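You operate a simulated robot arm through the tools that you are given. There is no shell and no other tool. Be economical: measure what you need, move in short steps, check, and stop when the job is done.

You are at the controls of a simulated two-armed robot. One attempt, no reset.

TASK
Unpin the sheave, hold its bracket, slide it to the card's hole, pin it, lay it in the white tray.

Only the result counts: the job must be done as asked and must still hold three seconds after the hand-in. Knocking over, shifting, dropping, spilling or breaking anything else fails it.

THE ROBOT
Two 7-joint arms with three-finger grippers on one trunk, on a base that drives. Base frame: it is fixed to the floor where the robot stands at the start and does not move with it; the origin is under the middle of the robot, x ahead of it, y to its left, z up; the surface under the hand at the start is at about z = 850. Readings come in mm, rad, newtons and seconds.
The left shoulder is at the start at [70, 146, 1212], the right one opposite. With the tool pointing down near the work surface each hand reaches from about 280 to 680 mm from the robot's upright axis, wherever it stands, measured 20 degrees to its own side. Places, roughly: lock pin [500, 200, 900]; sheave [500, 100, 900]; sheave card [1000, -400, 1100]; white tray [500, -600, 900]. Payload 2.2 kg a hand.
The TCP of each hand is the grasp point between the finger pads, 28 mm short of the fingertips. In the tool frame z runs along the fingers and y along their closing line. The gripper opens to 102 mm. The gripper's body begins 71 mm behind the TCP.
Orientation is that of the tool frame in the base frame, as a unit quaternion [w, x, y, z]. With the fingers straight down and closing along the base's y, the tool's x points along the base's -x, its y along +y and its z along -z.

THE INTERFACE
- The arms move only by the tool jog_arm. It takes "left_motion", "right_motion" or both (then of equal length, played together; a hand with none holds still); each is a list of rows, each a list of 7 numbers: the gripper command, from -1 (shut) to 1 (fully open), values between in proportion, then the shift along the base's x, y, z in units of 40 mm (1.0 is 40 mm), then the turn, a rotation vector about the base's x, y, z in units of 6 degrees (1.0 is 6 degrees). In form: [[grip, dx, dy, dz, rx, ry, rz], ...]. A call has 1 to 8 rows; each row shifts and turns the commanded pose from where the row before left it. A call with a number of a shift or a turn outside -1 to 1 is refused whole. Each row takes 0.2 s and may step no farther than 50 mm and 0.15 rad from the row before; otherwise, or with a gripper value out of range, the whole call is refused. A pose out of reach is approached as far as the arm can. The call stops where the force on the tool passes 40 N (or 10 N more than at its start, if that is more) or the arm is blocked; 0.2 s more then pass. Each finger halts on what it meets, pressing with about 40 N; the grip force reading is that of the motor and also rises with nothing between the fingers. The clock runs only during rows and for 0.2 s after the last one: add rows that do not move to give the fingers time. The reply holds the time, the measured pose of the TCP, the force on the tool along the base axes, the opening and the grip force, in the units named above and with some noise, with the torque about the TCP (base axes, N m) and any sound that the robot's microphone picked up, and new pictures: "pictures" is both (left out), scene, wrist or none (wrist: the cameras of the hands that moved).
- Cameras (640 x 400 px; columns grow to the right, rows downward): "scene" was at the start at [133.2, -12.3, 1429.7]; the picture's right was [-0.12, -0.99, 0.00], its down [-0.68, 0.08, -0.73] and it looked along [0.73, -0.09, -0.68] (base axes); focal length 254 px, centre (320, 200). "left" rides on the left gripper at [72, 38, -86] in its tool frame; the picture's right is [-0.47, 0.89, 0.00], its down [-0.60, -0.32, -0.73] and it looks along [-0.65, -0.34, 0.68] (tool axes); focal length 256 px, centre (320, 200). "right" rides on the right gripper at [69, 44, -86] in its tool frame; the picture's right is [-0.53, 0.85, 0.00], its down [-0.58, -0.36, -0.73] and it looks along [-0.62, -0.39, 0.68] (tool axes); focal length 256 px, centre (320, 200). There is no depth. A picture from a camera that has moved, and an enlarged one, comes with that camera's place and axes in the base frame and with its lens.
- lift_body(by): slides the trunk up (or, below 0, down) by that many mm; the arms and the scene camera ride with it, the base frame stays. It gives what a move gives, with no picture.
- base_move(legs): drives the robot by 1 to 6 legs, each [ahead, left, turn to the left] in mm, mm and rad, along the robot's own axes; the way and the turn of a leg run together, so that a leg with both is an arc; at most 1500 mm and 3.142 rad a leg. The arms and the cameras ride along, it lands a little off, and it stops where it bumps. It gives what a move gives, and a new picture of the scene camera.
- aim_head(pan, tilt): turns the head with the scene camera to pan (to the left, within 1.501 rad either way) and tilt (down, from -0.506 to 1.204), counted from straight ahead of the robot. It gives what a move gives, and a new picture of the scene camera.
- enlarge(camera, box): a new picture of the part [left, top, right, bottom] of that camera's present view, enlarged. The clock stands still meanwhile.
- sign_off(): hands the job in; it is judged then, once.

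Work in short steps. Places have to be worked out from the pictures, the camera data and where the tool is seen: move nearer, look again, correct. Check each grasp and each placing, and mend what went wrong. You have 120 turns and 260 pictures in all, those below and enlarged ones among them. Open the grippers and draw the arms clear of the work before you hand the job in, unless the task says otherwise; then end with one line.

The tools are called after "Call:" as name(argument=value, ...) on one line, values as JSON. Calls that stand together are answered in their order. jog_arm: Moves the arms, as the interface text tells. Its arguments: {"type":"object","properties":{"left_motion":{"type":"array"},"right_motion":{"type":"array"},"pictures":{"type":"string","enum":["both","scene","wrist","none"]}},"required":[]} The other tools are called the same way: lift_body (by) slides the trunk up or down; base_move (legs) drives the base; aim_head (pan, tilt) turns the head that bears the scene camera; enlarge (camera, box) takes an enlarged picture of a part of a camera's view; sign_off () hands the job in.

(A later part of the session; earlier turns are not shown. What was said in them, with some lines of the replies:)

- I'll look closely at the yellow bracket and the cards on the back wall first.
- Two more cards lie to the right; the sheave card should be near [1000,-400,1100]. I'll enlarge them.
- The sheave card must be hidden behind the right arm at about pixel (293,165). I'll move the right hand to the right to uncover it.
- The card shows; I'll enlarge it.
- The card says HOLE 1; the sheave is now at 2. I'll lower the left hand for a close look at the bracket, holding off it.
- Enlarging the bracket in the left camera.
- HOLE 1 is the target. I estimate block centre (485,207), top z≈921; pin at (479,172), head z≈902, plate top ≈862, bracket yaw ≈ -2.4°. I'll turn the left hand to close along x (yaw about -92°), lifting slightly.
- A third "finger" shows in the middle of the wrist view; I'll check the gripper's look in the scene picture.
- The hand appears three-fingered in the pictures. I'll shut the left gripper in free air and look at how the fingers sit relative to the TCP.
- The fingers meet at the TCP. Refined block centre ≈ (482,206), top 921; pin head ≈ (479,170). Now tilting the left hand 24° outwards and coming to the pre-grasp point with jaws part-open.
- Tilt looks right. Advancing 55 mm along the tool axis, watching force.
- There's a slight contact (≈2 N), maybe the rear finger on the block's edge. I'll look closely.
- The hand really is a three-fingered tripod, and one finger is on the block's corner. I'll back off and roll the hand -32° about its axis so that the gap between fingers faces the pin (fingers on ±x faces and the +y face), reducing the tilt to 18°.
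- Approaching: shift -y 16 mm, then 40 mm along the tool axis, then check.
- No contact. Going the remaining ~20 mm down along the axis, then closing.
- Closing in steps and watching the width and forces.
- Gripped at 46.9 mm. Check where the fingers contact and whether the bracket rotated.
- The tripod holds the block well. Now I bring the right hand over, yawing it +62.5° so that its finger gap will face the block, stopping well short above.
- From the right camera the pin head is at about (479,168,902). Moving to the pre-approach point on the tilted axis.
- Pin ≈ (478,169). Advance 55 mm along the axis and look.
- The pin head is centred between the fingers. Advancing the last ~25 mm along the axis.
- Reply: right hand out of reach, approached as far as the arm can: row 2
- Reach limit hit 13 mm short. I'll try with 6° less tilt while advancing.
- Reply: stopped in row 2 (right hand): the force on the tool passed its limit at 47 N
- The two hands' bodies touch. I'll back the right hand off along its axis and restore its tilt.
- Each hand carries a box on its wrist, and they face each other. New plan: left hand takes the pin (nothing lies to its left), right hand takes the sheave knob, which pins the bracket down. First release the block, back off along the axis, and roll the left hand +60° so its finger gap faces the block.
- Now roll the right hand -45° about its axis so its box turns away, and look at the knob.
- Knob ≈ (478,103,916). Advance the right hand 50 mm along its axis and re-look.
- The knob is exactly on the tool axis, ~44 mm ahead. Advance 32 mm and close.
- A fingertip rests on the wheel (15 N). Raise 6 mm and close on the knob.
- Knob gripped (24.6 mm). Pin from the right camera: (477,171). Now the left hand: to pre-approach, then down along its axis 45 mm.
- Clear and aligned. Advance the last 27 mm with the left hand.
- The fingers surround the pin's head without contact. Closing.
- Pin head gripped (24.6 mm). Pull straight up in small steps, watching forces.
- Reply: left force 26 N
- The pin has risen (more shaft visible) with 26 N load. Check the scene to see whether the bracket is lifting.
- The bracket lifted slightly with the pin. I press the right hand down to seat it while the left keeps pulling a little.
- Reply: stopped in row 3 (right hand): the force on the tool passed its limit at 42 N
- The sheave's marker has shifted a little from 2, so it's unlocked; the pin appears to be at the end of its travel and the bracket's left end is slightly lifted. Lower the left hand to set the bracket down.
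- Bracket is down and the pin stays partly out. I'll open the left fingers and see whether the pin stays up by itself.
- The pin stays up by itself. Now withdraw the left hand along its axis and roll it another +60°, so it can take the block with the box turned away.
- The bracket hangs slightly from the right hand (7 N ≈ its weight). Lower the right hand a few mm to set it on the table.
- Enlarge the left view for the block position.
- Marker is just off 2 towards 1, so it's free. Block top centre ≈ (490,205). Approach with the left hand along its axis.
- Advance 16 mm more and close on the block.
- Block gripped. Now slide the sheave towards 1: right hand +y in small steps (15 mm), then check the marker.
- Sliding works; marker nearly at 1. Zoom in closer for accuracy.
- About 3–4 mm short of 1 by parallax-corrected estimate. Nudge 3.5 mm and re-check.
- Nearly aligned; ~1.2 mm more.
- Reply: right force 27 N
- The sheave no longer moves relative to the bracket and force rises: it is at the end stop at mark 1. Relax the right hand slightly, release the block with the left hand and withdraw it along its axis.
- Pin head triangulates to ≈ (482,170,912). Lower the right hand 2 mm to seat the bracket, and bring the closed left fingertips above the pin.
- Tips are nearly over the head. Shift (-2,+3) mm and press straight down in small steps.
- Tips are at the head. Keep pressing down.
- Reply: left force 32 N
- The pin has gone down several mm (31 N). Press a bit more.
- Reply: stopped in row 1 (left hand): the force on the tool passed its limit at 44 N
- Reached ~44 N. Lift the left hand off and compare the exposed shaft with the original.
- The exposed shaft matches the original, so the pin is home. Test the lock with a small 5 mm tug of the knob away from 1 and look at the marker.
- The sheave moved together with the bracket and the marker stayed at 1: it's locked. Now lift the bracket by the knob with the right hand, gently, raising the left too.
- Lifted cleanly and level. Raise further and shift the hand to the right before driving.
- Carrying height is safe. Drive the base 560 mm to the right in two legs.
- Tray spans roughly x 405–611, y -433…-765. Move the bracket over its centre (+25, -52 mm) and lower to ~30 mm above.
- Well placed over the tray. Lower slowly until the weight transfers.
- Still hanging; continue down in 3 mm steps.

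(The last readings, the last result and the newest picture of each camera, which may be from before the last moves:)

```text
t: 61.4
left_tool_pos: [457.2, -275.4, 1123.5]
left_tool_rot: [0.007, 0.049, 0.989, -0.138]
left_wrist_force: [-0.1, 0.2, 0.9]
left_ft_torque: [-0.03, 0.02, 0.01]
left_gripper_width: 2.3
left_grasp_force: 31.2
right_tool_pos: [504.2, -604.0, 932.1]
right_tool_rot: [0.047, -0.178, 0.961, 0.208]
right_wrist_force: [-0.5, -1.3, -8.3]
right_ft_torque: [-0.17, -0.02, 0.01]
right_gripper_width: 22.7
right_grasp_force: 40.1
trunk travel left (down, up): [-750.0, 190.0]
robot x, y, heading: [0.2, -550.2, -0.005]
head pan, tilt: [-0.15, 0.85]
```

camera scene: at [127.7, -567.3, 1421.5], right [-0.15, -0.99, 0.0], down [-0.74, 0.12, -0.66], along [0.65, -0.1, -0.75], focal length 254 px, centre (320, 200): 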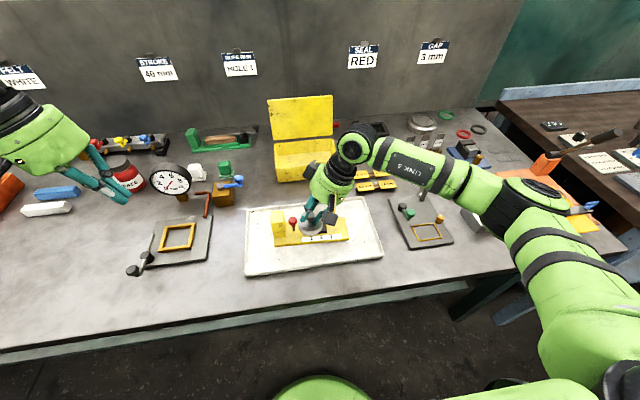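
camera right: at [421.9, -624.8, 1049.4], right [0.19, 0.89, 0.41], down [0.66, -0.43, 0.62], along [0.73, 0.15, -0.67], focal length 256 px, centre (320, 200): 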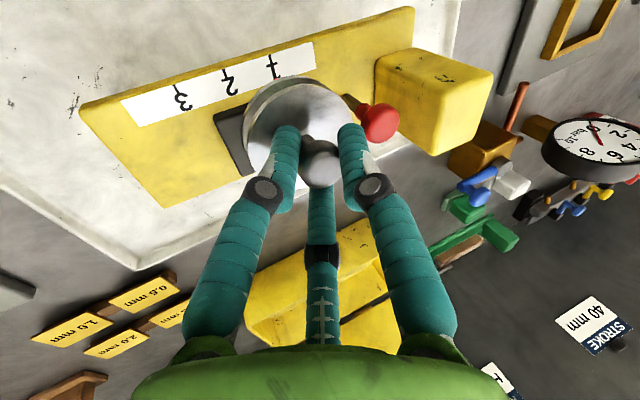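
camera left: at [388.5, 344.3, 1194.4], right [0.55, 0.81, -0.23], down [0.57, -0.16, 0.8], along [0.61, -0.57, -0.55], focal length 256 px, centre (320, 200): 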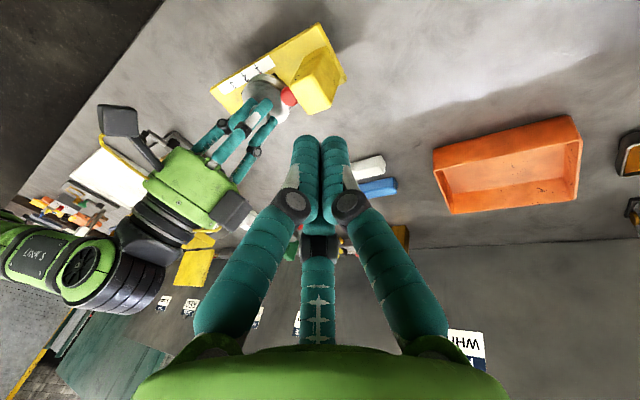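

Call:
jog_arm(right_motion=[[-1, 0, 0, -0.05, 0, 0, 0], [-1, 0, 0, -0.05, 0, 0, 0], [-1, 0, 0, 0, 0, 0, 0]], pictures="wrist")

```text
t: 62.2
left_tool_pos: [457.3, -276.6, 1124.2]
left_tool_rot: [0.006, 0.049, 0.989, -0.137]
left_wrist_force: [-0.1, 0.0, 0.0]
left_ft_torque: [-0.03, -0.01, 0.0]
left_gripper_width: 2.0
left_grasp_force: 31.5
right_tool_pos: [504.1, -605.4, 930.9]
right_tool_rot: [0.049, -0.179, 0.96, 0.21]
right_wrist_force: [0.4, -1.8, 2.5]
right_ft_torque: [0.1, 0.24, 0.08]
right_gripper_width: 22.7
right_grasp_force: 40.0
trunk travel left (down, up): [-750.0, 190.0]
robot x, y, heading: [2.2, -552.0, -0.007]
head pan, tilt: [-0.15, 0.85]
camera right: at [422.2, -625.1, 1013.7], right [0.19, 0.89, 0.41], down [0.65, -0.43, 0.62], along [0.73, 0.15, -0.67], focal length 256 px, centre (320, 200)
```

right: 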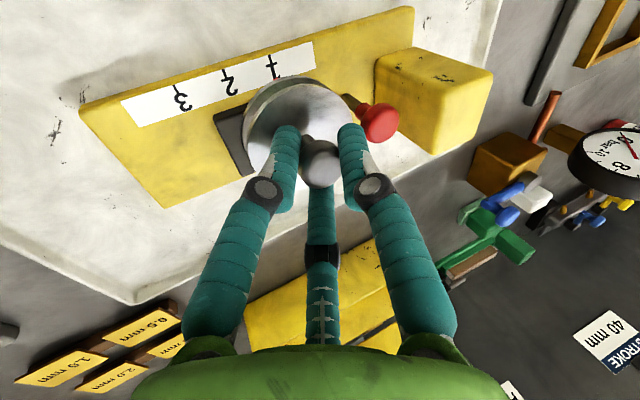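

The weight has transferred; the bracket sits inside the tray. Release the knob, pause, and withdraw along the tool axis.

Call:
jog_arm(right_motion=[[-0.4, 0, 0, 0, 0, 0, 0], [-0.2, 0, 0, 0, 0, 0, 0], [-0.2, 0, 0, 0, 0, 0, 0], [-0.2, 0, -0.09, 0.2, 0, 0, 0], [-0.2, 0, -0.2, 0.45, 0, 0, 0], [-0.2, 0, -0.3, 0.7, 0, 0, 0], [0, 0, -0.3, 0.8, 0, 0, 0], [0, 0, -0.3, 0.8, 0, 0, 0]], pictures="both")

Call:
enlarge(camera="scene", box=[236, 180, 396, 280])

```text
t: 64.0
left_tool_pos: [456.6, -276.4, 1123.8]
left_tool_rot: [0.006, 0.048, 0.989, -0.136]
left_wrist_force: [-0.3, -0.1, -0.3]
left_ft_torque: [0.01, 0.01, 0.0]
left_gripper_width: 2.2
left_grasp_force: 31.6
right_tool_pos: [503.7, -654.8, 1045.4]
right_tool_rot: [0.049, -0.179, 0.96, 0.208]
right_wrist_force: [0.3, 0.4, -1.0]
right_ft_torque: [0.02, 0.0, 0.02]
right_gripper_width: 51.2
right_grasp_force: 0.2
trunk travel left (down, up): [-750.0, 190.0]
robot x, y, heading: [-0.4, -554.2, -0.001]
head pan, tilt: [-0.15, 0.85]
camera scene: at [125.9, -567.4, 1421.6], right [-0.15, -0.99, 0.0], down [-0.74, 0.12, -0.66], along [0.65, -0.1, -0.75], focal length 254 px, centre (320, 200)
camera right: at [421.0, -675.3, 1130.2], right [0.19, 0.89, 0.41], down [0.66, -0.43, 0.62], along [0.73, 0.15, -0.67], focal length 256 px, centre (320, 200)
```

scene: 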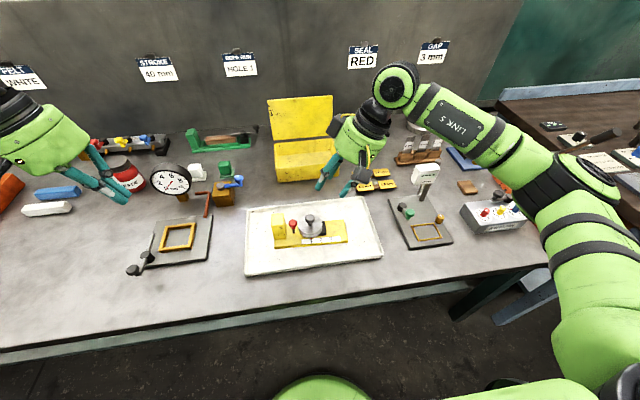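
right: 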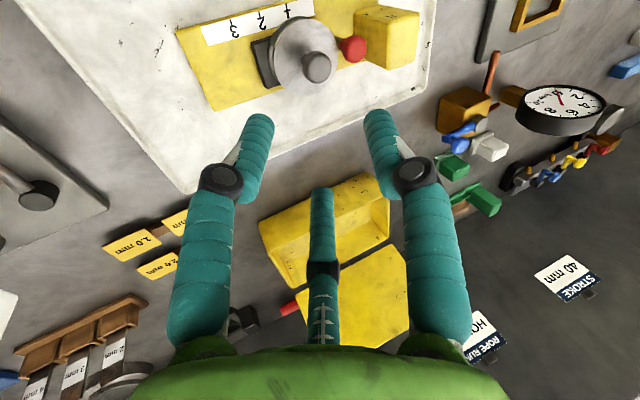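

```text
4.00 times, centred on (316, 230) of scene
camera zoom: at [125.9, -567.4, 1421.6], right [-0.15, -0.99, 0.0], down [-0.74, 0.12, -0.66], along [0.65, -0.1, -0.75], focal length 1015 px, centre (336, 80)
```

zoom: 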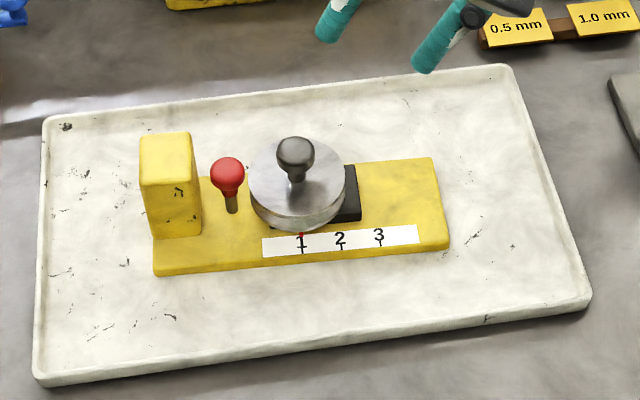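

The bracket lies flat in the tray, marker at 1. One close check of the pin and marker, and open the left gripper and lift both arms clear.

Call:
jog_arm(left_motion=[[0.5, 0, 0, 0.5, 0, 0, 0], [0.5, 0, 0, 0.5, 0, 0, 0], [0.5, 0, 0, 0, 0, 0, 0]], right_motion=[[0.3, -0.3, 0, 0.9, 0, 0, 0], [0.3, -0.3, 0, 0.9, 0, 0, 0], [0.3, 0, 0, 0, 0, 0, 0]], pictures="none")

Call:
enlarge(camera="scene", box=[268, 206, 348, 256])

```text
t: 64.8
left_tool_pos: [456.4, -276.2, 1164.3]
left_tool_rot: [0.005, 0.049, 0.989, -0.137]
left_wrist_force: [-0.2, 0.5, 0.9]
left_ft_torque: [0.0, 0.01, -0.03]
left_gripper_width: 76.4
left_grasp_force: 0.0
right_tool_pos: [479.8, -653.3, 1118.3]
right_tool_rot: [0.048, -0.177, 0.961, 0.208]
right_wrist_force: [0.1, -0.3, -0.3]
right_ft_torque: [-0.02, 0.01, 0.01]
right_gripper_width: 66.4
right_grasp_force: 0.1
trunk travel left (down, up): [-750.0, 190.0]
robot x, y, heading: [-3.8, -550.7, -0.006]
head pan, tilt: [-0.15, 0.85]
```

```text
8.00 times, centred on (308, 231) of scene
camera zoom: at [127.7, -567.1, 1421.4], right [-0.15, -0.99, 0.0], down [-0.74, 0.12, -0.66], along [0.65, -0.1, -0.75], focal length 2030 px, centre (416, -48)
```

zoom: 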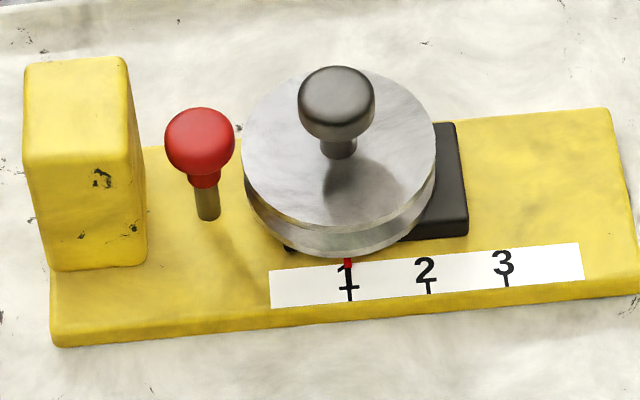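

Pin is seated, the marker is at 1, the bracket rests in the white tray, and both hands are open and clear.

Call:
sign_off()

```text
The job is handed in.
```

The sheave is pinned at hole 1, as the card asks, and its bracket is lying in the white tray; both hands are open and clear.
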